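You operate a simulated robot arm through the tools that you are given. There is no shell and no other tool. Be economical: measure what you need, move in short steps, check, and stop when the job is done.

The job below is to be done with a simulated two-armed robot. You get a single attempt, and the scene is never put back.

JOB
Take the small blue tub and put it on the middle shelf of the narrow steel stand. Put the card that reads air on on the left part of the long steel table top. Fetch the folded blue cloth and set it on the lower shelf of the small table at the guard rail. Put one of the brushes from the top board of the open shelves on top of the cream pan on the top of the table by the fence. Pick up the hanging label in purple with one hand, pass it to the other hand and put it in the inside of the leaks tray. Put one of the cards from the high board of the open shelves on top of the valve with the purple lever. Open the left door of the steel cabinet. The order is free. Set down upright: card that reads air on, card.

The check looks at the end state, three seconds after you hand in, the way a careful person would. Anything else that was tipped, shoved, dropped, spilled or broken makes it a failure. Flat cloth is picked up by pressing the open fingertips on it (5 to 10 N) and closing them slowly along it; thin cloth reads only 2 to 8 mm in the jaws.

ROBOT AND FRAMES
Two 6-joint arms with three-finger grippers on one trunk, on a base that drives. Base frame: it is fixed to the floor where the robot stands at the start and does not move with it; the origin is under the middle of the robot, x ahead of it, y to its left, z up; the surface under the hand at the start is at about z = 0.84. Lengths are in m, angles in degrees, forces in N, time in s.
The left shoulder is at the start at [0.04, 0.147, 1.356], the right one opposite. With the tool pointing down near the work surface each hand reaches from about 0.32 to 0.54 m from the robot's upright axis, wherever it stands, measured 20 degrees to its own side. Places, roughly: brush (11x5x5 cm) [-5.5, 2.9, 1.6]; card [-5.5, 3, 1.25]; card that reads air on [1, -2.75, 1]; folded blue cloth (9x7x3 cm) [-2.2, -4.4, 0.5]; hanging label in purple [-5.5, 3.5, 1.5]; inside of the leaks tray (27x17 cm) [-9.1, 1.5, 0.86]; left door of the steel cabinet [-5.6, 4.2, 0.6]; left part of the long steel table top [0.7, 0, 0.8]; lower shelf of the small table at the guard rail [-5.4, -2.1, 0.4]; middle shelf of the narrow steel stand [0.8, -1.6, 0.6]; pan (15x22x5 cm) [-8.2, 4.4, 0.9]; small blue tub (11x7x7 cm) [0.5, -0.2, 0.9]; valve with the purple lever (12x10x10 cm) [-9.3, 1.4, 0.9]. Payload 2.69 kg a hand.
The TCP of each hand is the grasp point between the finger pads, 0.029 m short of the fingertips. In the tool frame z runs along the fingers and y along their closing line. The gripper opens to 0.12 m. The gripper's body begins 0.078 m behind the TCP.
Orientation is that of the tool frame in the base frame, as a unit quaternion [x, y, z, w]. With the fingers straight down and closing along the base's y, the tool's x points along the base's -x, its y along +y and its z along -z.

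CONTROLS
- The arms move only by the tool nudge_tool. It takes "left_motion", "right_motion" or both (then of equal length, played together; a hand with none holds still); each is a list of rows, each a list of 7 numbers: the finger opening in m, from 0 to 0.12, then the shift along the tool's x, y, z in m, then the turn, a rotation vector about the tool's x, y, z in degrees. In form: [[jaw, x, y, z, rx, ry, rz], ...]. A call has 1 to 10 rows; each row is the pose to reach, as a shift and turn from the pose commanded when the call began, along the tool's axes at that moment. A row lasts 0.2 s, in which the tool goes at most 0.05 m and 8.6 degrees; a call with a longer step from one row to the next is refused whole, and so is a gripper value outside its range. A pose out of reach is approached as far as the arm can. The call stops where the force on the tool passes 40 N (or 10 N more than at its start, if that is more) or the arm is blocked; 0.2 s more then pass. Each finger halts on what it meets, pressing with about 40 N; the grip force reading is that of the motor and also rises with nothing between the fingers. The clock runs only during rows and for 0.2 s after the last one: add rows that repeat a pose to give the fingers time. It gives the time, the measured TCP pose, the force on the tool (base axes), the opening and the grip force at its end, in the units of the frame above (readings bear some noise), with the torque about the TCP (base axes, N m) and any sound that the robot's microphone picked up, and new pictures: "pictures" is both (left out), scene, wrist or none (wrist: the cameras of the hands that moved).
- Cameras (640 x 400 px; columns grow to the right, rows downward): "scene" is now at [0.0901, -0.0012, 1.5552]; the picture's right is [0.00, -1.00, -0.00], its down [-0.84, -0.00, -0.55] and it looks along [0.55, 0.00, -0.84] (base axes); focal length 254 px, centre (320, 200). "left" rides on the left gripper at [0.063, 0, -0.104] in its tool frame; the picture's right is [-0.01, 1.00, 0.00], its down [-0.83, 0.00, -0.56] and it looks along [-0.56, 0.00, 0.83] (tool axes); focal length 275 px, centre (320, 200). "right" rides on the right gripper at [0.063, 0, -0.104] in its tool frame; the picture's right is [0.00, 1.00, 0.00], its down [-0.83, 0.00, -0.56] and it looks along [-0.56, 0.00, 0.83] (tool axes); focal length 275 px, centre (320, 200). There is no depth. A picture from a camera that has moved, and an enlarged one, comes with that camera's place and axes in the base frame and with its lens.
- move_column(by): slides the trunk up (or, below 0, down) by that many m; the arms and the scene camera ride with it, the base frame stays. It gives what a move gives, with no picture.
- drive_base(legs): drives the robot by 1 to 6 legs, each [ahead, turn to the left] in m and degrees, along the robot's own axes; the way and the turn of a leg run together, so that a leg with both is an arc; at most 1.5 m and 180 degrees a leg. The arms and the cameras ride along, it lands a little off, and it stops where it bumps. It gives what a move gives, and a new picture of the scene camera.
- head_to(pan, tilt): turns the head with the scene camera to pan (to the left, within 86 degrees either way) and tilt (down, from -29 to 69), counted from straight ahead of the robot. It gives what a move gives, and a new picture of the scene camera.
- enlarge(camera, box): a new picture of the part [left, top, right, bottom] of that camera's present view, enlarged. It takes no simulated time.
- close_job(): hands the job in; it is judged then, once.

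Go step by step. Nothing tells you exact positions but the pictures and the camera data: compare them with the known pose of the tool, close in by small moves and look again before you grip or let go. The budget is 207 turns and 260 pictures, counting those below and the enlarged ones. Unless the task says otherwise, let go and move clear before handing in.

The tools are called after "Emit:" as a command line: name --argument value ..., lists and objects as JSON in quotes. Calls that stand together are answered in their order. nudge_tool: Moves the arms, as the interface text tells. Its arguments: {"type":"object","properties":{"left_motion":{"type":"array"},"right_motion":{"type":"array"},"pictures":{"type":"string","enum":["both","scene","wrist","none"]}},"required":[]} The other tools are called the same way: move_column (by) slides the trunk up or down; drive_base (legs) drives the base; head_to (pan, tilt) turns the head that bears the scene camera; enlarge (camera, box) takes an enlarged picture of a part of a camera's view; close_job () hands the job in.

At the start:

```text
time_s: 0.0
left_eef_pos: [0.516, 0.1351, 1.0576]
left_orientation: [0.0, 1.0, 0.001, 0.0]
left_wrist_force: [0.0, 0.3, -0.2]
left_torque: [0.01, -0.02, 0.04]
left_opening: 0.12
left_grasp_force: 0.0
right_eef_pos: [0.4722, -0.2668, 0.9998]
right_orientation: [0.001, 1.0, 0.0, -0.001]
right_wrist_force: [-0.3, -0.3, 0.2]
right_torque: [0.02, -0.01, 0.01]
right_opening: 0.12
right_grasp_force: 0.1
trunk travel left (down, up): [-0.483, 0.014]
robot x, y, heading: [-0.0014, 0.0025, -0.2]
head pan, tilt: [0.3, 56.6]
```

scene: 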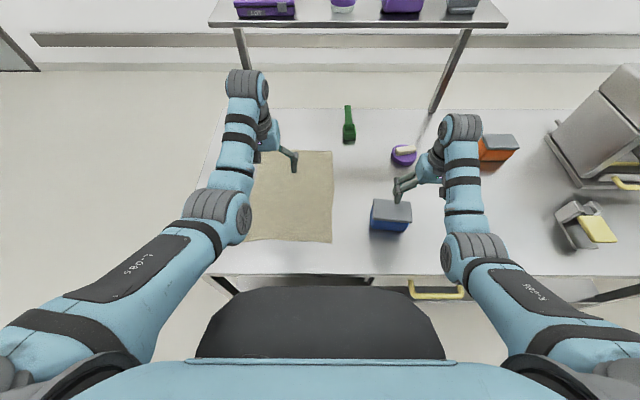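
right: 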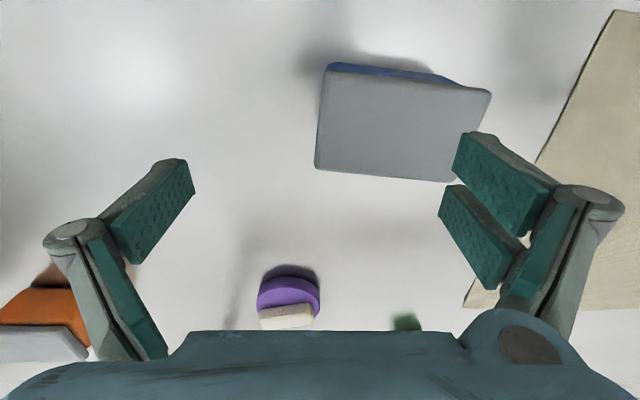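
left: 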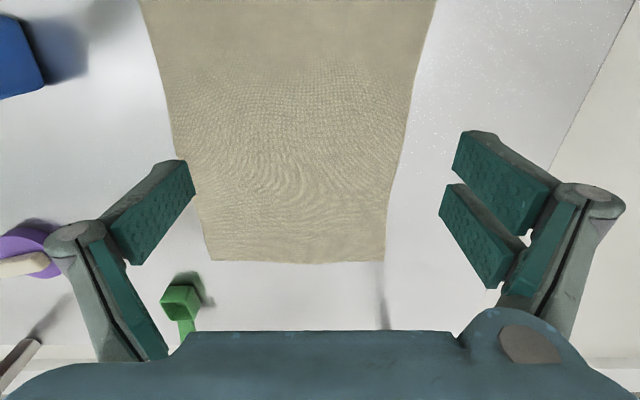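

The blue tub with a grey lid sits at about [0.48, -0.21], its long axis roughly along y. Before choosing a grip I look toward the narrow stand on the right.

Emit:
head_to --pan -63 --tilt 25

Emit:
enlarge --camera "right" --box '[240, 20, 560, 220]'

```text
time_s: 1.3
left_eef_pos: [0.5162, 0.1361, 1.0583]
left_orientation: [0.0, 1.0, 0.001, 0.0]
left_wrist_force: [0.8, 0.5, -0.5]
left_torque: [-0.01, 0.0, 0.01]
left_opening: 0.12
left_grasp_force: 0.1
right_eef_pos: [0.4737, -0.2663, 1.0001]
right_orientation: [-0.001, 1.0, 0.001, -0.001]
right_wrist_force: [-0.2, 0.6, 0.6]
right_torque: [-0.01, 0.0, -0.02]
right_opening: 0.1201
right_grasp_force: 0.1
trunk travel left (down, up): [-0.483, 0.014]
robot x, y, heading: [-0.0022, -0.0001, -0.1]
head pan, tilt: [-63.0, 25.0]
camera scene: at [0.0616, -0.0836, 1.6012], right [-0.89, -0.45, 0.0], down [-0.19, 0.38, -0.91], along [0.41, -0.81, -0.42], focal length 254 px, centre (320, 200)
```

scene: 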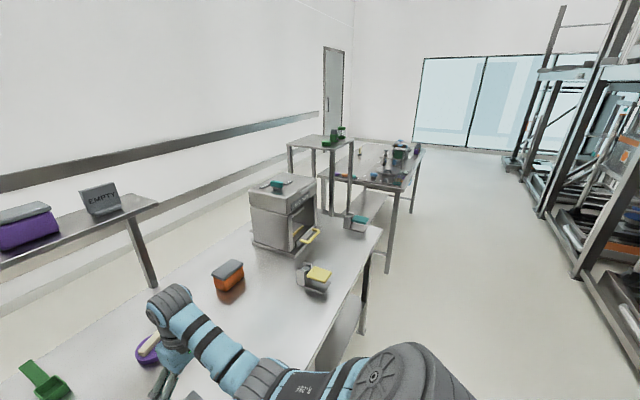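

```text
2.00 times, centred on (400, 120) of right
camera zoom: at [0.4096, -0.2671, 1.104], right [0.0, 1.0, 0.0], down [0.83, 0.0, 0.56], along [0.56, 0.0, -0.83], focal length 551 px, centre (160, 360)
```

zoom: 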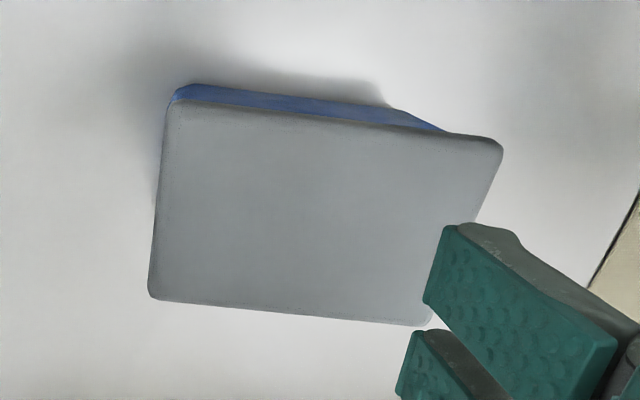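

The narrow stand seems to be beyond the end of the table. I zoom in on it.

Emit:
enlarge --camera "scene" --box '[240, 110, 440, 290]'

```text
2.22 times, centred on (340, 200) of scene
camera zoom: at [0.0616, -0.0836, 1.6012], right [-0.89, -0.45, 0.0], down [-0.19, 0.38, -0.91], along [0.41, -0.81, -0.42], focal length 566 px, centre (276, 200)
```

zoom: 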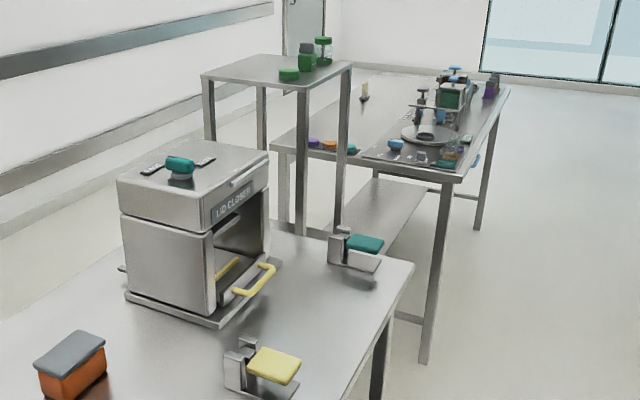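

The stand has plenty of room above its middle shelf, so a straight-down grip should work. I turn the right hand about 83° so it closes across the short side, and move it over the tub.

Emit:
nudge_tool --right_motion '[[0.12, -0.001, 0.006, 0, 0, 0, -8.3], [0.12, -0.002, 0.012, 0, 0, 0, -16.6], [0.12, -0.003, 0.018, 0, 0, 0, -24.9], [0.12, -0.004, 0.024, 0, 0, 0, -33.2], [0.12, -0.005, 0.03, 0, 0, 0, -41.5], [0.12, -0.006, 0.036, 0, 0, 0, -49.8], [0.12, -0.007, 0.042, 0, 0, 0, -58.1], [0.12, -0.007, 0.048, 0, 0, 0, -66.4], [0.12, -0.007, 0.052, 0, 0, 0, -74.7], [0.12, -0.007, 0.056, 0, 0, 0, -83]]' --pictures "wrist"

```text
time_s: 3.5
left_eef_pos: [0.5157, 0.135, 1.0578]
left_orientation: [0.001, 1.0, 0.0, 0.0]
left_wrist_force: [-0.1, 0.2, 1.3]
left_torque: [0.02, 0.0, -0.01]
left_opening: 0.1201
left_grasp_force: 0.0
right_eef_pos: [0.481, -0.2118, 1.0008]
right_orientation: [-0.664, 0.748, 0.0, 0.001]
right_wrist_force: [0.4, 0.0, -0.8]
right_torque: [0.0, 0.0, 0.0]
right_opening: 0.1198
right_grasp_force: 0.0
trunk travel left (down, up): [-0.483, 0.014]
robot x, y, heading: [0.0021, -0.0001, 0.1]
head pan, tilt: [-63.0, 25.0]
camera right: at [0.4726, -0.2734, 1.1046], right [-0.99, 0.11, 0.0], down [0.1, 0.83, 0.56], along [0.06, 0.55, -0.83], focal length 275 px, centre (320, 200)
```

right: 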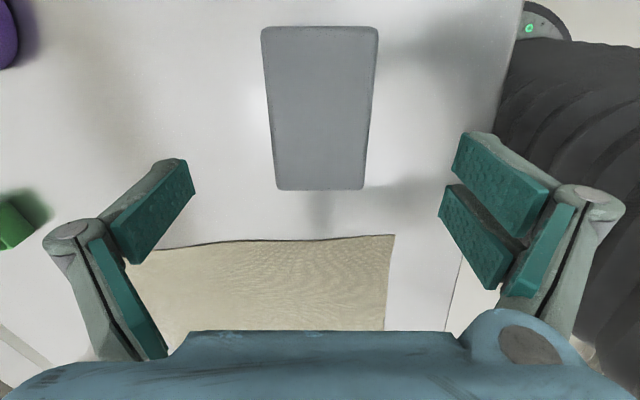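

The tub is centred between the fingers. I go down and grip.

Emit:
nudge_tool --right_motion '[[0.12, 0, 0, 0.03, 0, 0, 0], [0.12, 0, 0, 0.06, 0, 0, 0], [0.12, 0, 0, 0.09, 0, 0, 0], [0.12, 0, 0, 0.115, 0, 0, 0], [0.09, 0, 0, 0.115, 0, 0, 0], [0.07, 0, 0, 0.115, 0, 0, 0], [0.05, 0, 0, 0.115, 0, 0, 0], [0.05, 0, 0, 0.115, 0, 0, 0]]' --pictures "wrist"

```text
time_s: 5.3
left_eef_pos: [0.5161, 0.1356, 1.0594]
left_orientation: [0.0, 1.0, -0.001, 0.0]
left_wrist_force: [-0.8, 0.1, 0.6]
left_torque: [-0.02, -0.02, 0.01]
left_opening: 0.1202
left_grasp_force: 0.1
right_eef_pos: [0.4811, -0.2086, 0.8865]
right_orientation: [-0.663, 0.748, 0.0, -0.001]
right_wrist_force: [-0.4, 1.0, 0.3]
right_torque: [0.02, -0.08, 0.05]
right_opening: 0.0682
right_grasp_force: 40.4
trunk travel left (down, up): [-0.483, 0.014]
robot x, y, heading: [-0.0004, 0.0008, -0.2]
head pan, tilt: [-63.0, 25.0]
camera right: at [0.4737, -0.2722, 0.9903], right [-0.99, 0.12, 0.0], down [0.1, 0.83, 0.56], along [0.07, 0.55, -0.83], focal length 275 px, centre (320, 200)
```

right: 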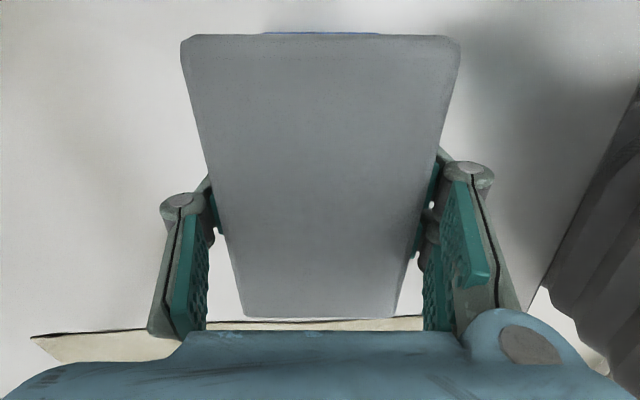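

Gripped at 68 mm. I lift it clear.

Emit:
nudge_tool --right_motion '[[0.05, 0, 0, -0.03, 0, 0, 0], [0.05, 0, 0, -0.07, 0, 0, 0], [0.05, 0, 0, -0.11, 0, 0, 0], [0.05, 0, 0, -0.15, 0, 0, 0], [0.05, 0, 0, -0.15, 0, 0, 0]]' --pictures "wrist"

Emit:
drive_base --legs '[[-0.55, 0], [0, -90], [1.5, 0], [0.1, 0], [0, 90]]'

Emit:
head_to --pan 0 --tilt 35

```text
time_s: 6.5
left_eef_pos: [0.5165, 0.1355, 1.0577]
left_orientation: [0.0, 1.0, 0.0, -0.001]
left_wrist_force: [-0.4, 0.0, -0.6]
left_torque: [0.01, 0.04, -0.01]
left_opening: 0.12
left_grasp_force: 0.1
right_eef_pos: [0.4958, -0.2113, 1.0238]
right_orientation: [-0.663, 0.749, 0.001, -0.001]
right_wrist_force: [-0.1, 0.6, -2.0]
right_torque: [-0.01, -0.01, -0.04]
right_opening: 0.0693
right_grasp_force: 40.2
right hand out of reach, approached as far as the arm can: row 4, 5
trunk travel left (down, up): [-0.483, 0.014]
robot x, y, heading: [0.0047, -0.0009, 0.1]
head pan, tilt: [-63.0, 25.0]
camera right: at [0.488, -0.2741, 1.128], right [-0.99, 0.12, 0.0], down [0.1, 0.83, 0.56], along [0.06, 0.55, -0.83], focal length 275 px, centre (320, 200)
```

right: 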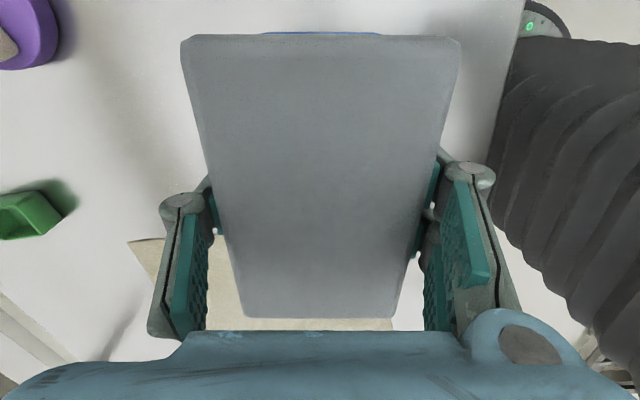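

```text
time_s: 25.1
left_eef_pos: [-0.0227, -1.4401, 1.0582]
left_orientation: [-0.008, 1.0, 0.001, 0.0]
left_wrist_force: [0.2, -0.1, -0.4]
left_torque: [0.0, 0.03, 0.01]
left_opening: 0.1201
left_grasp_force: 0.1
right_eef_pos: [-0.0396, -1.7869, 1.0235]
right_orientation: [-0.669, 0.743, 0.0, 0.0]
right_wrist_force: [0.3, -1.1, -2.7]
right_torque: [-0.02, -0.01, -0.04]
right_opening: 0.0693
right_grasp_force: 39.8
trunk travel left (down, up): [-0.483, 0.014]
robot x, y, heading: [-0.5379, -1.5878, 1.0]
head pan, tilt: [-63.0, 25.0]
camera scene: at [-0.4735, -1.6675, 1.6012], right [-0.88, -0.47, 0.0], down [-0.2, 0.37, -0.91], along [0.42, -0.8, -0.42], focal length 254 px, centre (320, 200)
```

scene: 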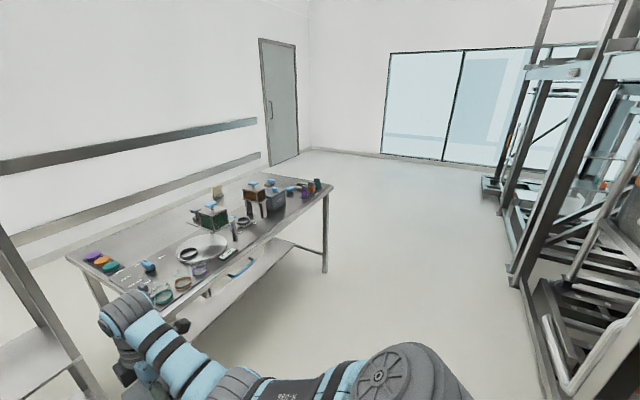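

```text
time_s: 26.4
left_eef_pos: [-0.0219, -1.4411, 1.0573]
left_orientation: [-0.009, 1.0, 0.001, 0.0]
left_wrist_force: [0.4, -0.8, -0.1]
left_torque: [-0.03, 0.01, 0.02]
left_opening: 0.12
left_grasp_force: 0.1
right_eef_pos: [-0.0388, -1.7868, 1.0244]
right_orientation: [-0.669, 0.744, -0.001, -0.001]
right_wrist_force: [0.1, -0.2, -3.9]
right_torque: [0.02, 0.0, 0.03]
right_opening: 0.0692
right_grasp_force: 40.3
trunk travel left (down, up): [-0.483, 0.014]
robot x, y, heading: [-0.5392, -1.5835, 1.1]
head pan, tilt: [0.0, 35.0]
camera scene: at [-0.4286, -1.5842, 1.5854], right [0.02, -1.0, 0.0], down [-0.57, -0.01, -0.82], along [0.82, 0.01, -0.57], focal length 254 px, centre (320, 200)
```

scene: 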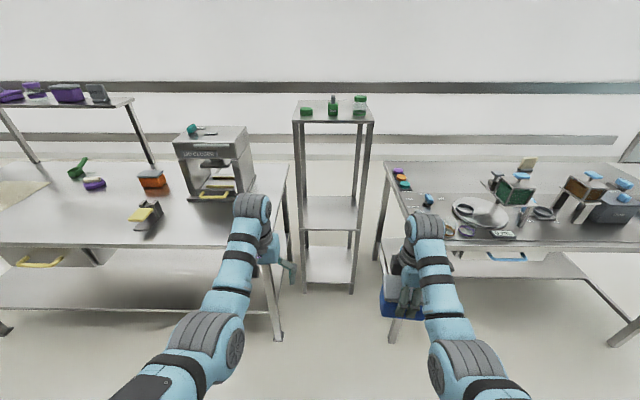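

The stand is clear: the middle shelf spans about x 0.70–1.04, y −1.46 to −1.79, in a gap about 0.5 m wide between the two tables. I look down to see how big the base is.

Emit:
head_to --pan 0 --tilt 69

```text
time_s: 27.4
left_eef_pos: [-0.0225, -1.4394, 1.058]
left_orientation: [-0.008, 1.0, 0.0, -0.001]
left_wrist_force: [0.0, -0.1, -0.4]
left_torque: [-0.01, -0.03, -0.02]
left_opening: 0.1201
left_grasp_force: 0.1
right_eef_pos: [-0.0388, -1.787, 1.0237]
right_orientation: [-0.669, 0.743, 0.001, -0.001]
right_wrist_force: [-0.2, 1.2, -3.1]
right_torque: [0.0, 0.03, -0.01]
right_opening: 0.069
right_grasp_force: 40.4
trunk travel left (down, up): [-0.483, 0.014]
robot x, y, heading: [-0.534, -1.5822, 0.8]
head pan, tilt: [0.0, 68.8]
camera scene: at [-0.4607, -1.5846, 1.5418], right [0.02, -1.0, 0.0], down [-0.93, -0.02, -0.36], along [0.36, 0.01, -0.93], focal length 254 px, centre (320, 200)
```

scene: 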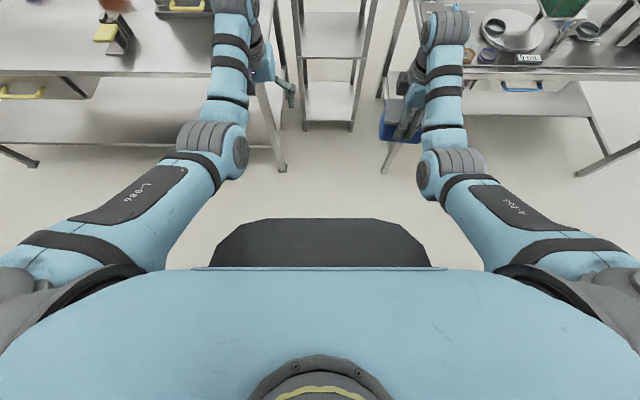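

The dark block in front of me has an unclear height. I lower the trunk, which I need anyway, and look again to measure it.

Emit:
move_column --by -0.45

Emit:
head_to --pan 0 --tilt 55

```text
refused: -0.45 is not a number from -0.4 to 0.4
```

```text
time_s: 28.1
left_eef_pos: [-0.0228, -1.4403, 1.0576]
left_orientation: [-0.008, 1.0, 0.0, -0.001]
left_wrist_force: [0.2, 0.3, 0.2]
left_torque: [0.0, 0.0, -0.01]
left_opening: 0.1203
left_grasp_force: 0.0
right_eef_pos: [-0.0385, -1.787, 1.0238]
right_orientation: [-0.669, 0.743, 0.0, 0.0]
right_wrist_force: [0.7, 0.8, -2.5]
right_torque: [0.01, 0.0, 0.01]
right_opening: 0.0693
right_grasp_force: 39.9
trunk travel left (down, up): [-0.483, 0.014]
robot x, y, heading: [-0.5354, -1.5847, 1.1]
head pan, tilt: [0.0, 55.0]
camera scene: at [-0.4446, -1.5843, 1.5571], right [0.02, -1.0, 0.0], down [-0.82, -0.01, -0.57], along [0.57, 0.01, -0.82], focal length 254 px, centre (320, 200)
```

scene: 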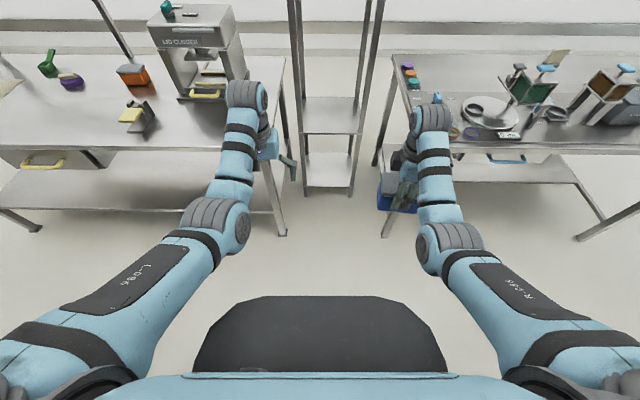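

Emit:
move_column --by -0.4

Emit:
head_to --pan 0 --tilt 54

```text
time_s: 32.0
left_eef_pos: [-0.023, -1.44, 0.6574]
left_orientation: [-0.007, 1.0, 0.0, 0.0]
left_wrist_force: [-0.4, 0.1, 0.1]
left_torque: [0.01, -0.01, 0.0]
left_opening: 0.12
left_grasp_force: 0.0
right_eef_pos: [-0.0388, -1.7865, 0.6231]
right_orientation: [-0.669, 0.743, 0.0, 0.0]
right_wrist_force: [-0.8, -0.5, -2.6]
right_torque: [0.01, -0.01, -0.01]
right_opening: 0.0691
right_grasp_force: 40.0
trunk travel left (down, up): [-0.083, 0.414]
robot x, y, heading: [-0.5367, -1.5855, 1.0]
head pan, tilt: [0.0, 55.0]
```

```text
time_s: 32.6
left_eef_pos: [-0.0228, -1.4401, 0.6569]
left_orientation: [-0.008, 1.0, -0.001, 0.0]
left_wrist_force: [-0.7, -0.1, -0.4]
left_torque: [0.01, 0.01, 0.0]
left_opening: 0.1199
left_grasp_force: 0.1
right_eef_pos: [-0.0391, -1.787, 0.6224]
right_orientation: [-0.67, 0.743, 0.0, -0.001]
right_wrist_force: [-0.5, 0.4, -2.9]
right_torque: [0.03, -0.01, 0.01]
right_opening: 0.0691
right_grasp_force: 39.7
trunk travel left (down, up): [-0.083, 0.414]
robot x, y, heading: [-0.5338, -1.5813, 0.9]
head pan, tilt: [0.0, 54.0]
camera scene: at [-0.4438, -1.5842, 1.1576], right [0.02, -1.0, 0.0], down [-0.81, -0.01, -0.59], along [0.59, 0.01, -0.81], focal length 254 px, centre (320, 200)
```

scene: 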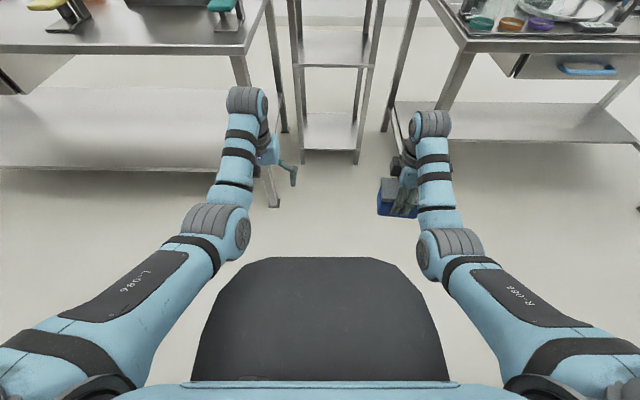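

The base front is about 0.3 m ahead of the axis and tapered. I'll test in free space how far the right arm reaches forward with the tool down at shelf height.

Emit:
nudge_tool --right_motion '[[0.05, -0.01, -0.04, -0.01, 0, 0, 0], [0.05, -0.02, -0.08, -0.02, 0, 0, 0], [0.05, -0.03, -0.12, -0.03, 0, 0, 0], [0.05, -0.03, -0.16, -0.04, 0, 0, 0], [0.05, -0.03, -0.2, -0.05, 0, 0, 0], [0.05, -0.03, -0.24, -0.05, 0, 0, 0], [0.05, -0.03, -0.28, -0.05, 0, 0, 0]]' --pictures "scene"

```text
time_s: 34.2
left_eef_pos: [-0.022, -1.4407, 0.6563]
left_orientation: [-0.007, 1.0, 0.0, 0.0]
left_wrist_force: [0.1, -0.8, 0.5]
left_torque: [0.0, 0.02, 0.0]
left_opening: 0.1199
left_grasp_force: 0.0
right_eef_pos: [0.039, -1.7821, 0.6813]
right_orientation: [-0.669, 0.743, 0.0, 0.0]
right_wrist_force: [-1.4, -0.2, -3.2]
right_torque: [0.01, -0.02, -0.02]
right_opening: 0.0692
right_grasp_force: 39.6
right hand out of reach, approached as far as the arm can: row 2, 3, 4, 5, 6, 7
trunk travel left (down, up): [-0.083, 0.414]
robot x, y, heading: [-0.5394, -1.5856, 0.9]
head pan, tilt: [0.0, 54.0]
camera scene: at [-0.4437, -1.5842, 1.1576], right [0.02, -1.0, 0.0], down [-0.81, -0.01, -0.59], along [0.59, 0.01, -0.81], focal length 254 px, centre (320, 200)
```

scene: 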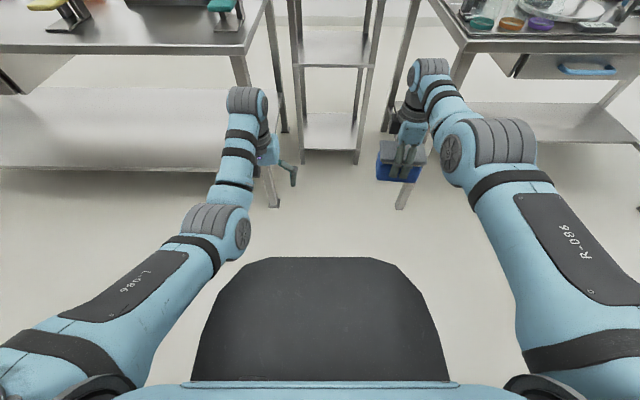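

Tool-down reach is limited to about 0.58 m. I test reach with a pitched tool using the empty left hand, in free space ahead of the table edge.

Emit:
nudge_tool --left_motion '[[0.12, -0.04, -0.01, 0, 0, -8.5, 0], [0.12, -0.08, -0.02, 0, 0, -17, 0], [0.12, -0.12, -0.03, 0, 0, -25.5, 0], [0.12, -0.16, -0.03, 0, 0, -34, 0], [0.12, -0.2, -0.03, -0.01, 0, -42.5, 0], [0.12, -0.24, -0.03, -0.02, 0, -51, 0], [0.12, -0.27, -0.03, -0.02, 0, -59.5, 0]]' --right_motion '[[0.05, 0.005, 0.01, 0, 0, 0, 8.4], [0.05, 0.01, 0.02, 0, 0, 0, 16.8], [0.05, 0.015, 0.03, 0, 0, 0, 25.2], [0.05, 0.02, 0.04, 0, 0, 0, 33.6], [0.05, 0.025, 0.05, 0, 0, 0, 42], [0.05, 0.03, 0.06, 0, 0, 0, 50.4], [0.05, 0.03, 0.06, 0, 0, 0, 58.8]]' --pictures "scene"

```text
time_s: 35.8
left_eef_pos: [0.1778, -1.4775, 0.695]
left_orientation: [-0.005, 0.876, 0.004, 0.481]
left_wrist_force: [-0.2, 0.5, -0.4]
left_torque: [0.01, 0.0, 0.0]
left_opening: 0.12
left_grasp_force: 0.1
left hand out of reach, approached as far as the arm can: row 5, 6, 7
right_eef_pos: [0.0361, -1.8081, 0.6789]
right_orientation: [-0.217, 0.976, 0.001, -0.001]
right_wrist_force: [-0.4, 0.5, -2.4]
right_torque: [0.0, -0.03, 0.01]
right_opening: 0.0693
right_grasp_force: 39.9
right hand out of reach, approached as far as the arm can: row 1, 2, 3, 4, 5, 6, 7
trunk travel left (down, up): [-0.083, 0.414]
robot x, y, heading: [-0.5403, -1.5845, 0.8]
head pan, tilt: [0.0, 54.0]
camera scene: at [-0.4439, -1.5843, 1.1575], right [0.02, -1.0, 0.0], down [-0.81, -0.01, -0.59], along [0.59, 0.01, -0.81], focal length 254 px, centre (320, 200)
```

scene: 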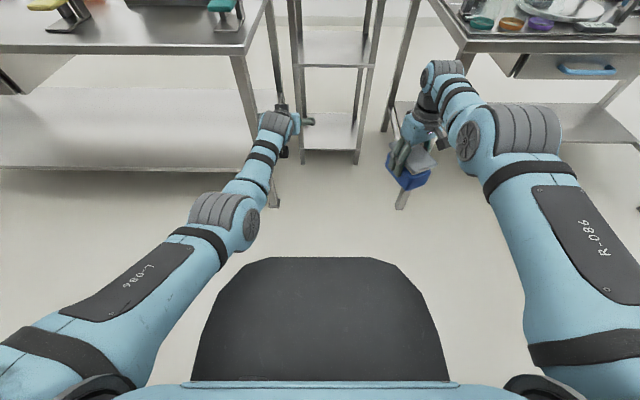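

The pitched tool reaches about 0.72 m ahead. The legs leave about 0.72 m between them, so I can drive the base into the gap and use a tool-down placement. First I retract the left hand and straighten the right.

Emit:
nudge_tool --left_motion '[[0.06, 0.013, 0, -0.039, 0, 0, 0], [0.0, 0.026, 0, -0.078, 0, 0, 0], [0.0, 0.039, 0, -0.117, 0, 0, 0], [0.0, 0.052, 0, -0.156, 0, 0, 0], [0.0, 0.065, 0, -0.195, 0, 0, 0], [0.0, 0.078, 0, -0.234, 0, 0, 0], [0.0, 0.091, 0, -0.273, 0, 0, 0], [0.0, 0.104, 0, -0.312, 0, 0, 0]]' --right_motion '[[0.05, 0.03, 0.015, -0.015, 0, 0, 5], [0.05, 0.06, 0.03, -0.03, 0, 0, 10], [0.05, 0.09, 0.045, -0.045, 0, 0, 15], [0.05, 0.12, 0.06, -0.06, 0, 0, 20], [0.05, 0.136, 0.065, -0.06, 0, 0, 25], [0.05, 0.136, 0.065, -0.06, 0, 0, 25], [0.05, 0.136, 0.065, -0.06, 0, 0, 25], [0.05, 0.136, 0.065, -0.06, 0, 0, 25]]' --pictures "none"

Emit:
move_column --by 0.15

Emit:
head_to --pan 0 --tilt 45

```text
time_s: 36.8
left_eef_pos: [0.0523, -1.4031, 0.7531]
left_orientation: [0.0, 0.848, 0.08, 0.523]
left_wrist_force: [-0.4, 0.1, -0.4]
left_torque: [0.0, 0.03, 0.02]
left_opening: 0.0
left_grasp_force: 28.6
left hand out of reach, approached as far as the arm can: row 4
right_eef_pos: [0.0392, -1.8064, 0.7337]
right_orientation: [-0.058, 0.998, 0.0, -0.002]
right_wrist_force: [-0.2, 0.1, -3.6]
right_torque: [0.05, 0.0, -0.01]
right_opening: 0.069
right_grasp_force: 40.1
right hand out of reach, approached as far as the arm can: row 1, 2, 3, 4
trunk travel left (down, up): [-0.083, 0.414]
robot x, y, heading: [-0.5376, -1.5815, 0.9]
head pan, tilt: [0.0, 54.0]
stopped in row 4 (left hand): the arm was blocked; the commanded pose is now the measured one
```

```text
time_s: 38.5
left_eef_pos: [0.0523, -1.4023, 0.8998]
left_orientation: [0.0, 0.85, 0.081, 0.521]
left_wrist_force: [-0.5, 1.1, 0.2]
left_torque: [0.01, 0.02, 0.0]
left_opening: 0.0002
left_grasp_force: 28.8
right_eef_pos: [0.0397, -1.8067, 0.885]
right_orientation: [-0.058, 0.998, 0.001, -0.002]
right_wrist_force: [-0.4, -0.2, -3.9]
right_torque: [0.02, 0.02, 0.0]
right_opening: 0.0692
right_grasp_force: 40.3
trunk travel left (down, up): [-0.233, 0.264]
robot x, y, heading: [-0.5381, -1.588, 1.0]
head pan, tilt: [0.0, 54.0]
```

```text
time_s: 39.2
left_eef_pos: [0.052, -1.4032, 0.899]
left_orientation: [-0.001, 0.85, 0.082, 0.521]
left_wrist_force: [-0.4, -0.2, -0.3]
left_torque: [-0.02, 0.01, -0.02]
left_opening: 0.0001
left_grasp_force: 28.6
right_eef_pos: [0.0392, -1.8068, 0.8841]
right_orientation: [-0.058, 0.998, 0.0, -0.002]
right_wrist_force: [0.1, 0.0, -2.5]
right_torque: [-0.04, -0.01, 0.02]
right_opening: 0.0692
right_grasp_force: 40.6
trunk travel left (down, up): [-0.233, 0.264]
robot x, y, heading: [-0.5367, -1.5869, 1.1]
head pan, tilt: [0.0, 45.0]
camera scene: at [-0.4354, -1.5841, 1.3208], right [0.02, -1.0, 0.0], down [-0.71, -0.01, -0.71], along [0.71, 0.01, -0.71], focal length 254 px, centre (320, 200)
```

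scene: 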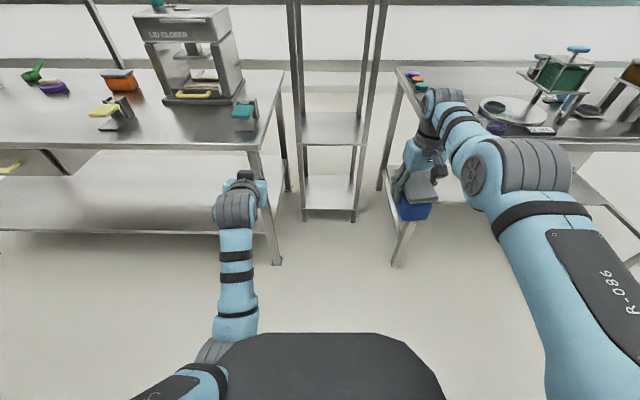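

The left arm was blocked mid-retraction, likely by my own base. I fold it back toward its tool-down pose and bring the right hand down to a natural pose.

Emit:
nudge_tool --left_motion '[[0.0, 0.014, 0, -0.02, 0, 7.9, 0], [0.0, 0.028, 0, -0.04, 0, 15.8, 0], [0.0, 0.042, 0, -0.06, 0, 23.7, 0], [0.0, 0.056, 0, -0.08, 0, 31.6, 0], [0.0, 0.07, 0, -0.1, 0, 39.5, 0], [0.0, 0.084, 0, -0.12, 0, 47.4, 0], [0.0, 0.098, 0, -0.14, 0, 55.3, 0], [0.0, 0.11, 0, -0.155, 0, 63, 0]]' --right_motion '[[0.05, 0.014, 0.014, 0.03, 0, 0, 1], [0.05, 0.028, 0.028, 0.06, 0, 0, 2], [0.05, 0.042, 0.042, 0.09, 0, 0, 3], [0.05, 0.054, 0.057, 0.12, 0, 0, 4], [0.05, 0.054, 0.057, 0.15, 0, 0, 5], [0.05, 0.054, 0.057, 0.18, 0, 0, 6], [0.05, 0.054, 0.057, 0.2, 0, 0, 7], [0.05, 0.054, 0.057, 0.2, 0, 0, 7]]' --pictures "scene"

```text
time_s: 41.0
left_eef_pos: [-0.0974, -1.4195, 0.7375]
left_orientation: [-0.042, 0.997, 0.067, -0.001]
left_wrist_force: [-0.4, 0.7, -0.2]
left_torque: [0.01, -0.01, 0.01]
left_opening: 0.0
left_grasp_force: 28.2
left hand out of reach, approached as far as the arm can: row 5, 6, 7, 8
right_eef_pos: [-0.0043, -1.7554, 0.6779]
right_orientation: [0.002, 1.0, 0.001, -0.003]
right_wrist_force: [1.1, 0.2, -2.5]
right_torque: [-0.06, -0.03, 0.0]
right_opening: 0.0692
right_grasp_force: 40.1
right hand out of reach, approached as far as the arm can: row 1, 2, 3, 4, 5, 6, 7, 8
trunk travel left (down, up): [-0.233, 0.264]
robot x, y, heading: [-0.5391, -1.5874, 0.8]
head pan, tilt: [0.0, 45.0]
camera scene: at [-0.4351, -1.5835, 1.3208], right [0.02, -1.0, 0.0], down [-0.71, -0.01, -0.71], along [0.71, 0.01, -0.71], focal length 254 px, centre (320, 200)
```

scene: 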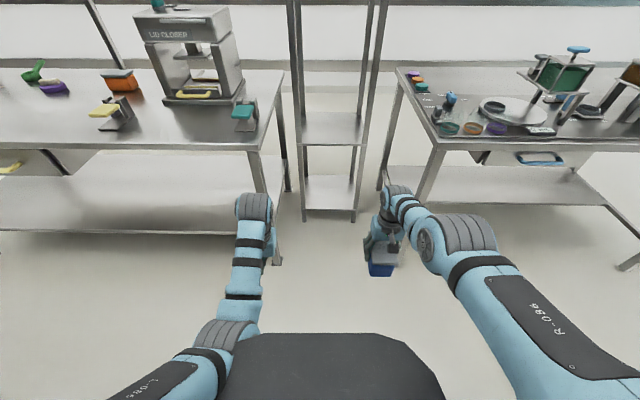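

I test whether the right hand can come inward to a lateral offset of about −0.05, which the gap needs, and retract the left hand further.

Emit:
nudge_tool --left_motion '[[0.0, 0.02, 0, 0.02, 0, 0, 0], [0.0, 0.04, 0, 0.04, 0, 0, 0], [0.0, 0.07, 0, 0.06, 0, 0, 0], [0.0, 0.1, 0, 0.08, 0, 0, 0], [0.0, 0.1, 0, 0.08, 0, 0, 0]]' --right_motion '[[0.05, 0.0, 0.03, -0.01, 0, 0, 0], [0.05, 0.0, 0.06, -0.01, 0, 0, 0], [0.05, 0.0, 0.09, -0.02, 0, 0, 0], [0.05, 0.0, 0.12, -0.02, 0, 0, 0], [0.05, 0.0, 0.12, -0.02, 0, 0, 0]]' --pictures "scene"

```text
time_s: 42.4
left_eef_pos: [-0.1897, -1.3784, 0.6594]
left_orientation: [-0.047, 0.994, 0.102, 0.008]
left_wrist_force: [-0.3, -0.1, -0.2]
left_torque: [-0.02, 0.01, -0.01]
left_opening: 0.0003
left_grasp_force: 28.5
right_eef_pos: [-0.0154, -1.6405, 0.7031]
right_orientation: [0.002, 1.0, 0.0, -0.002]
right_wrist_force: [-0.8, 0.3, -2.6]
right_torque: [0.02, 0.0, -0.03]
right_opening: 0.0692
right_grasp_force: 39.6
right hand out of reach, approached as far as the arm can: row 3, 4, 5
trunk travel left (down, up): [-0.233, 0.264]
robot x, y, heading: [-0.535, -1.5848, 0.6]
head pan, tilt: [0.0, 45.0]
stopped in row 5 (left hand): the arm was blocked; the commanded pose is now the measured one
camera scene: at [-0.4358, -1.5835, 1.3206], right [0.02, -1.0, 0.0], down [-0.71, -0.01, -0.71], along [0.71, 0.01, -0.71], focal length 254 px, centre (320, 200)
```

scene: 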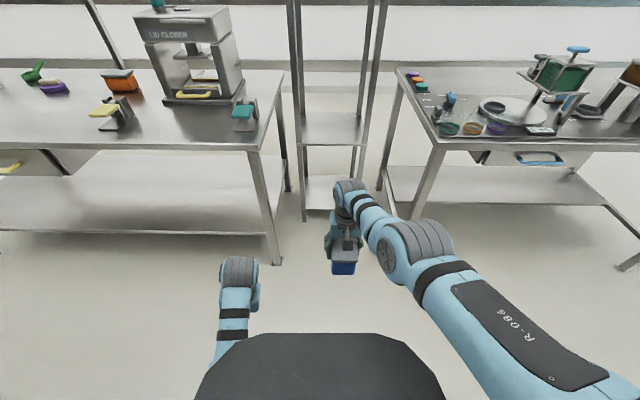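

Both hands are now compact. I shift the base a little to the right, so the left arm clears the table end, and move closer.

Emit:
drive_base --legs '[[0, -30], [0.23, 0], [0, 29.5], [0.3, 0]]'

Emit:
nudge_tool --right_motion '[[0.05, 0.0, 0.03, -0.005, 0, 0, 0], [0.05, 0.0, 0.06, -0.01, 0, 0, 0], [0.05, 0.0, 0.09, -0.01, 0, 0, 0], [0.05, 0.0, 0.115, -0.01, 0, 0, 0], [0.05, 0.0, 0.115, -0.01, 0, 0, 0]]' --pictures "scene"

```text
time_s: 48.7
left_eef_pos: [0.3107, -1.4952, 0.66]
left_orientation: [-0.041, 0.994, 0.102, 0.009]
left_wrist_force: [0.1, 0.6, -0.2]
left_torque: [-0.02, -0.01, 0.0]
left_opening: 0.0002
left_grasp_force: 28.6
right_eef_pos: [0.4821, -1.7598, 0.7051]
right_orientation: [0.009, 1.0, 0.0, -0.002]
right_wrist_force: [-0.6, 0.4, -3.3]
right_torque: [-0.02, -0.01, 0.0]
right_opening: 0.0695
right_grasp_force: 39.6
trunk travel left (down, up): [-0.233, 0.264]
robot x, y, heading: [-0.0362, -1.6927, 0.2]
head pan, tilt: [0.0, 45.0]
camera scene: at [0.0615, -1.6955, 1.3209], right [0.0, -1.0, 0.0], down [-0.71, 0.0, -0.71], along [0.71, 0.0, -0.71], focal length 254 px, centre (320, 200)
```

scene: 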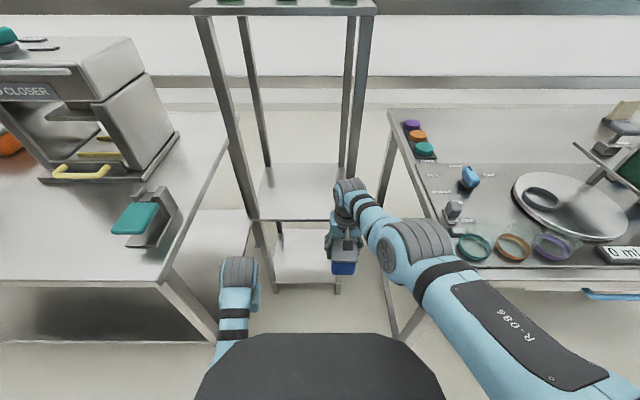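

```text
time_s: 49.9
left_eef_pos: [0.3102, -1.4934, 0.66]
left_orientation: [-0.04, 0.994, 0.101, 0.009]
left_wrist_force: [-0.5, -1.1, 0.5]
left_torque: [0.01, 0.01, 0.01]
left_opening: 0.0
left_grasp_force: 28.2
right_eef_pos: [0.4622, -1.6929, 0.7206]
right_orientation: [0.01, 1.0, 0.0, -0.001]
right_wrist_force: [0.6, -0.3, -2.6]
right_torque: [0.01, -0.01, 0.01]
right_opening: 0.0692
right_grasp_force: 40.1
right hand out of reach, approached as far as the arm can: row 1, 2, 3, 4, 5
trunk travel left (down, up): [-0.233, 0.264]
robot x, y, heading: [-0.0373, -1.6961, 0.0]
head pan, tilt: [0.0, 45.0]
camera scene: at [0.0619, -1.6953, 1.3209], right [0.0, -1.0, 0.0], down [-0.71, 0.0, -0.71], along [0.71, 0.0, -0.71], focal length 254 px, centre (320, 200)
```

scene: 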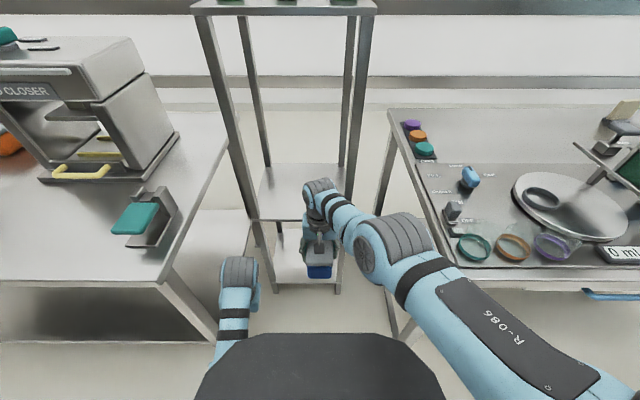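

The middle shelf centre is about y = −1.63. I tuck the left hand inward and then drive slowly in with a slight left turn.

Emit:
nudge_tool --left_motion '[[0.0, -0.02, -0.01, -0.01, 0, 0, 0], [0.0, -0.03, -0.04, -0.02, 0, 0, 0], [0.0, -0.03, -0.07, -0.02, 0, 0, 0], [0.0, -0.03, -0.09, -0.02, 0, 0, 0], [0.0, -0.03, -0.09, -0.02, 0, 0, 0]]' --pictures "none"

Emit:
drive_base --legs '[[0.16, 6]]'

```text
time_s: 50.8
left_eef_pos: [0.3445, -1.4704, 0.6588]
left_orientation: [-0.065, 0.98, 0.186, 0.006]
left_wrist_force: [0.1, -0.3, -1.1]
left_torque: [0.01, 0.02, -0.01]
left_opening: 0.0
left_grasp_force: 27.7
left hand out of reach, approached as far as the arm can: row 4
right_eef_pos: [0.4608, -1.6929, 0.7209]
right_orientation: [0.01, 1.0, 0.0, -0.001]
right_wrist_force: [0.8, -1.0, -3.2]
right_torque: [0.0, -0.05, -0.03]
right_opening: 0.0695
right_grasp_force: 40.1
trunk travel left (down, up): [-0.233, 0.264]
robot x, y, heading: [-0.0417, -1.6959, 0.1]
head pan, tilt: [0.0, 45.0]
stopped in row 4 (left hand): the arm was blocked; the commanded pose is now the measured one
```

```text
time_s: 52.1
left_eef_pos: [0.4739, -1.4245, 0.6584]
left_orientation: [-0.114, 0.976, 0.184, -0.004]
left_wrist_force: [-0.6, 0.3, -0.7]
left_torque: [0.02, 0.01, 0.02]
left_opening: 0.0
left_grasp_force: 28.5
right_eef_pos: [0.6134, -1.6318, 0.7214]
right_orientation: [-0.042, 0.999, -0.001, -0.001]
right_wrist_force: [-0.3, 0.1, -4.1]
right_torque: [0.0, 0.0, 0.03]
right_opening: 0.0692
right_grasp_force: 39.8
trunk travel left (down, up): [-0.233, 0.264]
robot x, y, heading: [0.1141, -1.6864, 6.1]
head pan, tilt: [0.0, 45.0]
camera scene: at [0.2158, -1.6764, 1.321], right [0.11, -0.99, 0.0], down [-0.7, -0.08, -0.71], along [0.7, 0.08, -0.71], focal length 254 px, centre (320, 200)
```

scene: 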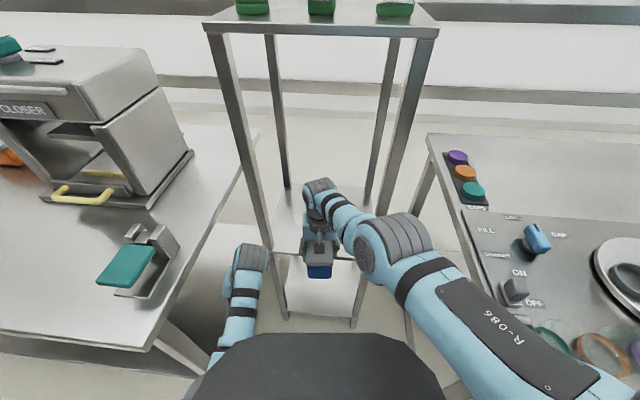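

The left hand is close to the left table's end, so I straighten the heading while I advance.

Emit:
drive_base --legs '[[0.02, -4], [0.1, -1.5]]'

```text
time_s: 53.9
left_eef_pos: [0.6152, -1.4547, 0.6575]
left_orientation: [-0.07, 0.98, 0.186, -0.001]
left_wrist_force: [-0.3, 0.6, -0.3]
left_torque: [0.03, 0.05, 0.04]
left_opening: 0.0
left_grasp_force: 28.4
right_eef_pos: [0.7366, -1.6762, 0.7209]
right_orientation: [0.005, 1.0, 0.001, -0.001]
right_wrist_force: [-0.1, -0.5, -2.8]
right_torque: [0.03, 0.0, 0.01]
right_opening: 0.0693
right_grasp_force: 41.0
trunk travel left (down, up): [-0.233, 0.264]
robot x, y, heading: [0.2344, -1.6821, 0.9]
head pan, tilt: [0.0, 45.0]
stopped in leg 2: the force on the tool passed its limit at 74 N (the readings are from after the stop); the commanded pose is now the measured one
camera scene: at [0.3377, -1.6822, 1.3208], right [0.01, -1.0, 0.0], down [-0.71, -0.01, -0.71], along [0.71, 0.01, -0.71], focal length 254 px, centre (320, 200)
```

scene: 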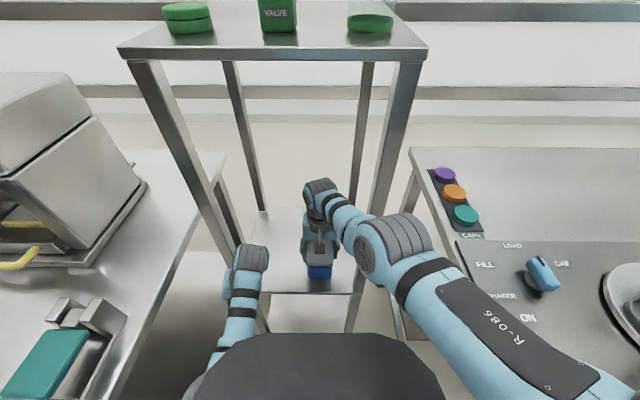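

Something touched at 74 N, probably the left hand on the stand's leg. I back the left hand off and carefully try the right hand forward and down.

Emit:
nudge_tool --left_motion '[[0.0, 0.015, -0.005, 0, 0, 0, 0], [0.0, 0.03, -0.005, 0, 0, 0, 0], [0.0, 0.03, -0.005, 0, 0, 0, 0], [0.0, 0.03, -0.005, 0, 0, 0, 0], [0.0, 0.03, -0.005, 0, 0, 0, 0]]' --right_motion '[[0.05, -0.015, 0.005, 0.0, 0, 0, 0], [0.05, -0.03, 0.01, 0.0, 0, 0, 0], [0.05, -0.045, 0.015, 0.005, 0, 0, 0], [0.05, -0.06, 0.015, 0.01, 0, 0, 0], [0.05, -0.06, 0.015, 0.01, 0, 0, 0]]' --pictures "both"

```text
time_s: 55.3
left_eef_pos: [0.589, -1.4377, 0.6585]
left_orientation: [-0.076, 0.975, 0.211, 0.005]
left_wrist_force: [-0.1, -0.4, -0.4]
left_torque: [0.02, -0.01, 0.01]
left_opening: 0.0001
left_grasp_force: 28.9
right_eef_pos: [0.7449, -1.687, 0.7264]
right_orientation: [0.006, 1.0, 0.0, -0.002]
right_wrist_force: [-0.3, -0.1, -4.4]
right_torque: [0.02, 0.0, 0.02]
right_opening: 0.0692
right_grasp_force: 39.9
right hand out of reach, approached as far as the arm can: row 1, 2, 3, 4, 5
trunk travel left (down, up): [-0.233, 0.264]
robot x, y, heading: [0.2351, -1.6817, 0.8]
head pan, tilt: [0.0, 45.0]
stopped in row 5 (left hand): the arm was blocked; the commanded pose is now the measured one
camera scene: at [0.3365, -1.6818, 1.3206], right [0.01, -1.0, 0.0], down [-0.71, -0.01, -0.71], along [0.71, 0.01, -0.71], focal length 254 px, centre (320, 200)
camera right: at [0.6821, -1.687, 0.8311], right [0.01, 1.0, 0.0], down [0.83, 0.0, 0.55], along [0.55, 0.0, -0.83], focal length 275 px, centre (320, 200)
camera left: at [0.5292, -1.4898, 0.7506], right [-0.15, 0.9, 0.41], down [0.83, -0.11, 0.54], along [0.53, 0.42, -0.74], focal length 275 px, centre (320, 200)
```

scene: 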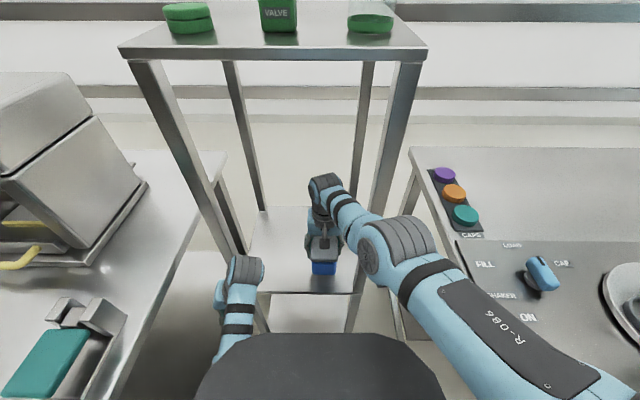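
right: 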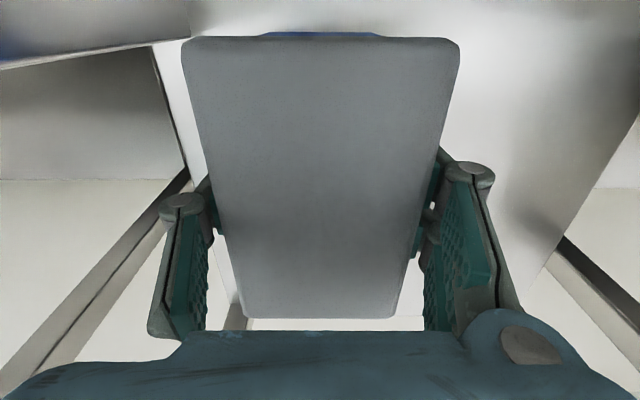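
left: 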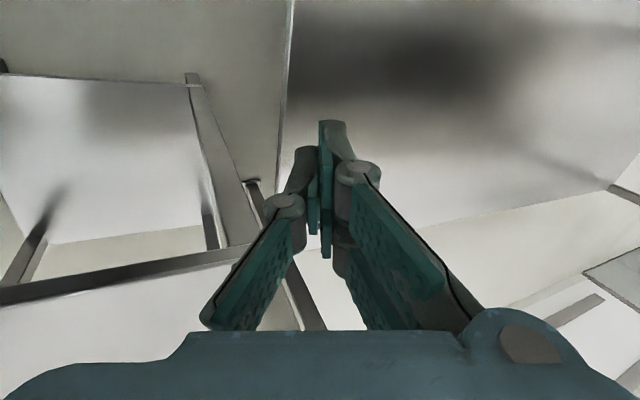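

The arm reaches less at this height, so I go lower, where the reach is better, still keeping the tub above the shelf.

Emit:
nudge_tool --right_motion '[[0.05, -0.01, 0.005, 0.015, 0, 0, 0], [0.05, -0.02, 0.01, 0.03, 0, 0, 0], [0.05, -0.03, 0.02, 0.045, 0, 0, 0], [0.05, -0.04, 0.025, 0.055, 0, 0, 0], [0.05, -0.05, 0.03, 0.055, 0, 0, 0], [0.05, -0.05, 0.03, 0.055, 0, 0, 0]]' --pictures "scene"

```text
time_s: 56.7
left_eef_pos: [0.5894, -1.437, 0.6583]
left_orientation: [-0.076, 0.975, 0.209, 0.005]
left_wrist_force: [0.2, 0.3, 0.5]
left_torque: [0.01, -0.04, 0.01]
left_opening: 0.0002
left_grasp_force: 28.7
right_eef_pos: [0.7368, -1.6933, 0.6969]
right_orientation: [0.005, 1.0, 0.0, -0.002]
right_wrist_force: [-0.4, 0.9, -3.2]
right_torque: [-0.01, -0.03, 0.01]
right_opening: 0.0693
right_grasp_force: 40.1
right hand out of reach, approached as far as the arm can: row 1, 2, 3, 4, 5, 6
trunk travel left (down, up): [-0.233, 0.264]
robot x, y, heading: [0.2361, -1.679, 0.7]
head pan, tilt: [0.0, 45.0]
camera scene: at [0.3364, -1.6818, 1.3209], right [0.01, -1.0, 0.0], down [-0.71, -0.01, -0.71], along [0.71, 0.01, -0.71], focal length 254 px, centre (320, 200)
```

scene: 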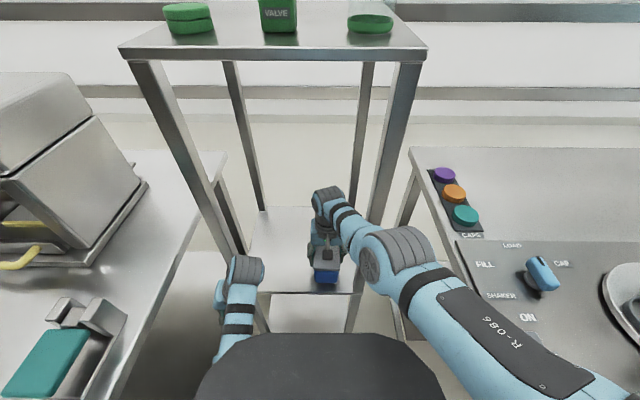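

The limit looks like a wrist yaw issue since the hand is inboard. I let the tool yaw left about 25° while going forward.

Emit:
nudge_tool --right_motion '[[0.05, 0, 0, -0.005, 0, 0, -6], [0.05, 0, 0, -0.005, 0, 0, -12], [0.05, -0.01, 0.0, -0.005, 0, 0, -18], [0.05, -0.02, 0.0, -0.005, 0, 0, -25], [0.05, -0.03, 0.0, -0.005, 0, 0, -25], [0.05, -0.04, 0.0, -0.005, 0, 0, -25], [0.05, -0.05, 0.0, -0.005, 0, 0, -25]]' --pictures "scene"

```text
time_s: 58.3
left_eef_pos: [0.589, -1.4376, 0.6581]
left_orientation: [-0.076, 0.975, 0.209, 0.005]
left_wrist_force: [-0.8, 0.6, 0.5]
left_torque: [-0.03, -0.01, -0.01]
left_opening: 0.0001
left_grasp_force: 28.3
right_eef_pos: [0.7429, -1.7034, 0.7046]
right_orientation: [-0.211, 0.977, -0.001, -0.002]
right_wrist_force: [-0.1, 0.3, -2.6]
right_torque: [0.01, -0.01, 0.01]
right_opening: 0.0692
right_grasp_force: 40.0
right hand out of reach, approached as far as the arm can: row 3, 4, 5, 6, 7
trunk travel left (down, up): [-0.233, 0.264]
robot x, y, heading: [0.2303, -1.6843, 1.0]
head pan, tilt: [0.0, 45.0]
camera scene: at [0.3364, -1.6818, 1.3209], right [0.01, -1.0, 0.0], down [-0.71, -0.01, -0.71], along [0.71, 0.01, -0.71], focal length 254 px, centre (320, 200)
```

scene: 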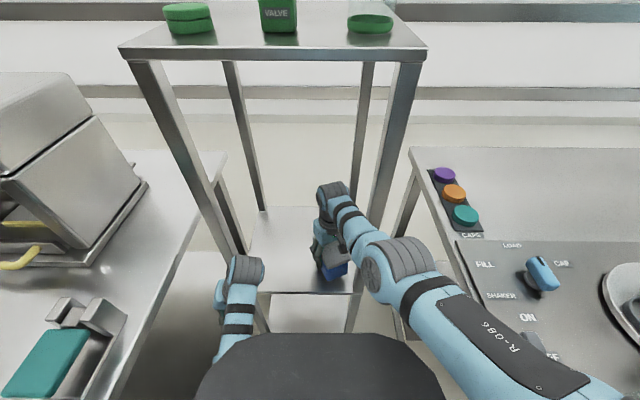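

Reach is nearly at its maximum. I lift the left hand a bit so it can retract over my own base, giving room to drive a few centimetres deeper.

Emit:
nudge_tool --left_motion '[[0.0, 0, 0, -0.03, 0, 0, 0], [0.0, 0, 0, -0.06, 0, 0, 0], [0.0, 0, 0, -0.09, 0, 0, 0], [0.0, 0.02, 0, -0.11, 0, 0, 0], [0.0, 0.04, 0, -0.11, 0, 0, 0], [0.0, 0.06, 0, -0.11, 0, 0, 0]]' --pictures "scene"

```text
time_s: 59.1
left_eef_pos: [0.5846, -1.3966, 0.7341]
left_orientation: [-0.095, 0.952, 0.291, 0.0]
left_wrist_force: [0.6, 0.1, 0.1]
left_torque: [-0.01, 0.0, 0.01]
left_opening: 0.0
left_grasp_force: 29.1
right_eef_pos: [0.7427, -1.7048, 0.7044]
right_orientation: [-0.211, 0.977, -0.001, -0.002]
right_wrist_force: [-0.3, -0.5, -3.2]
right_torque: [-0.05, 0.02, -0.03]
right_opening: 0.069
right_grasp_force: 40.1
trunk travel left (down, up): [-0.233, 0.264]
robot x, y, heading: [0.2362, -1.6791, 0.6]
head pan, tilt: [0.0, 45.0]
stopped in row 3 (left hand): the arm was blocked; the commanded pose is now the measured one
camera scene: at [0.3364, -1.6819, 1.3212], right [0.01, -1.0, 0.0], down [-0.71, -0.01, -0.71], along [0.71, 0.01, -0.71], focal length 254 px, centre (320, 200)
```

scene: 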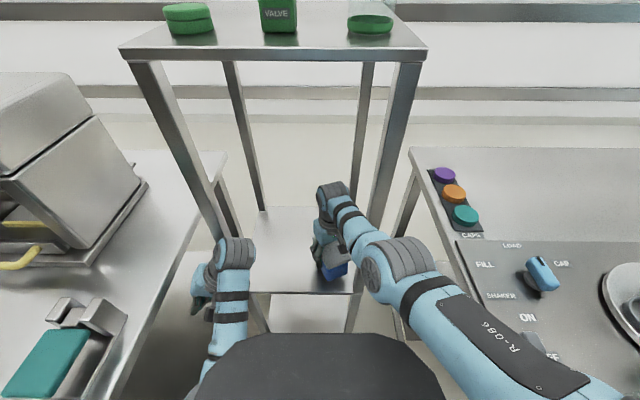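

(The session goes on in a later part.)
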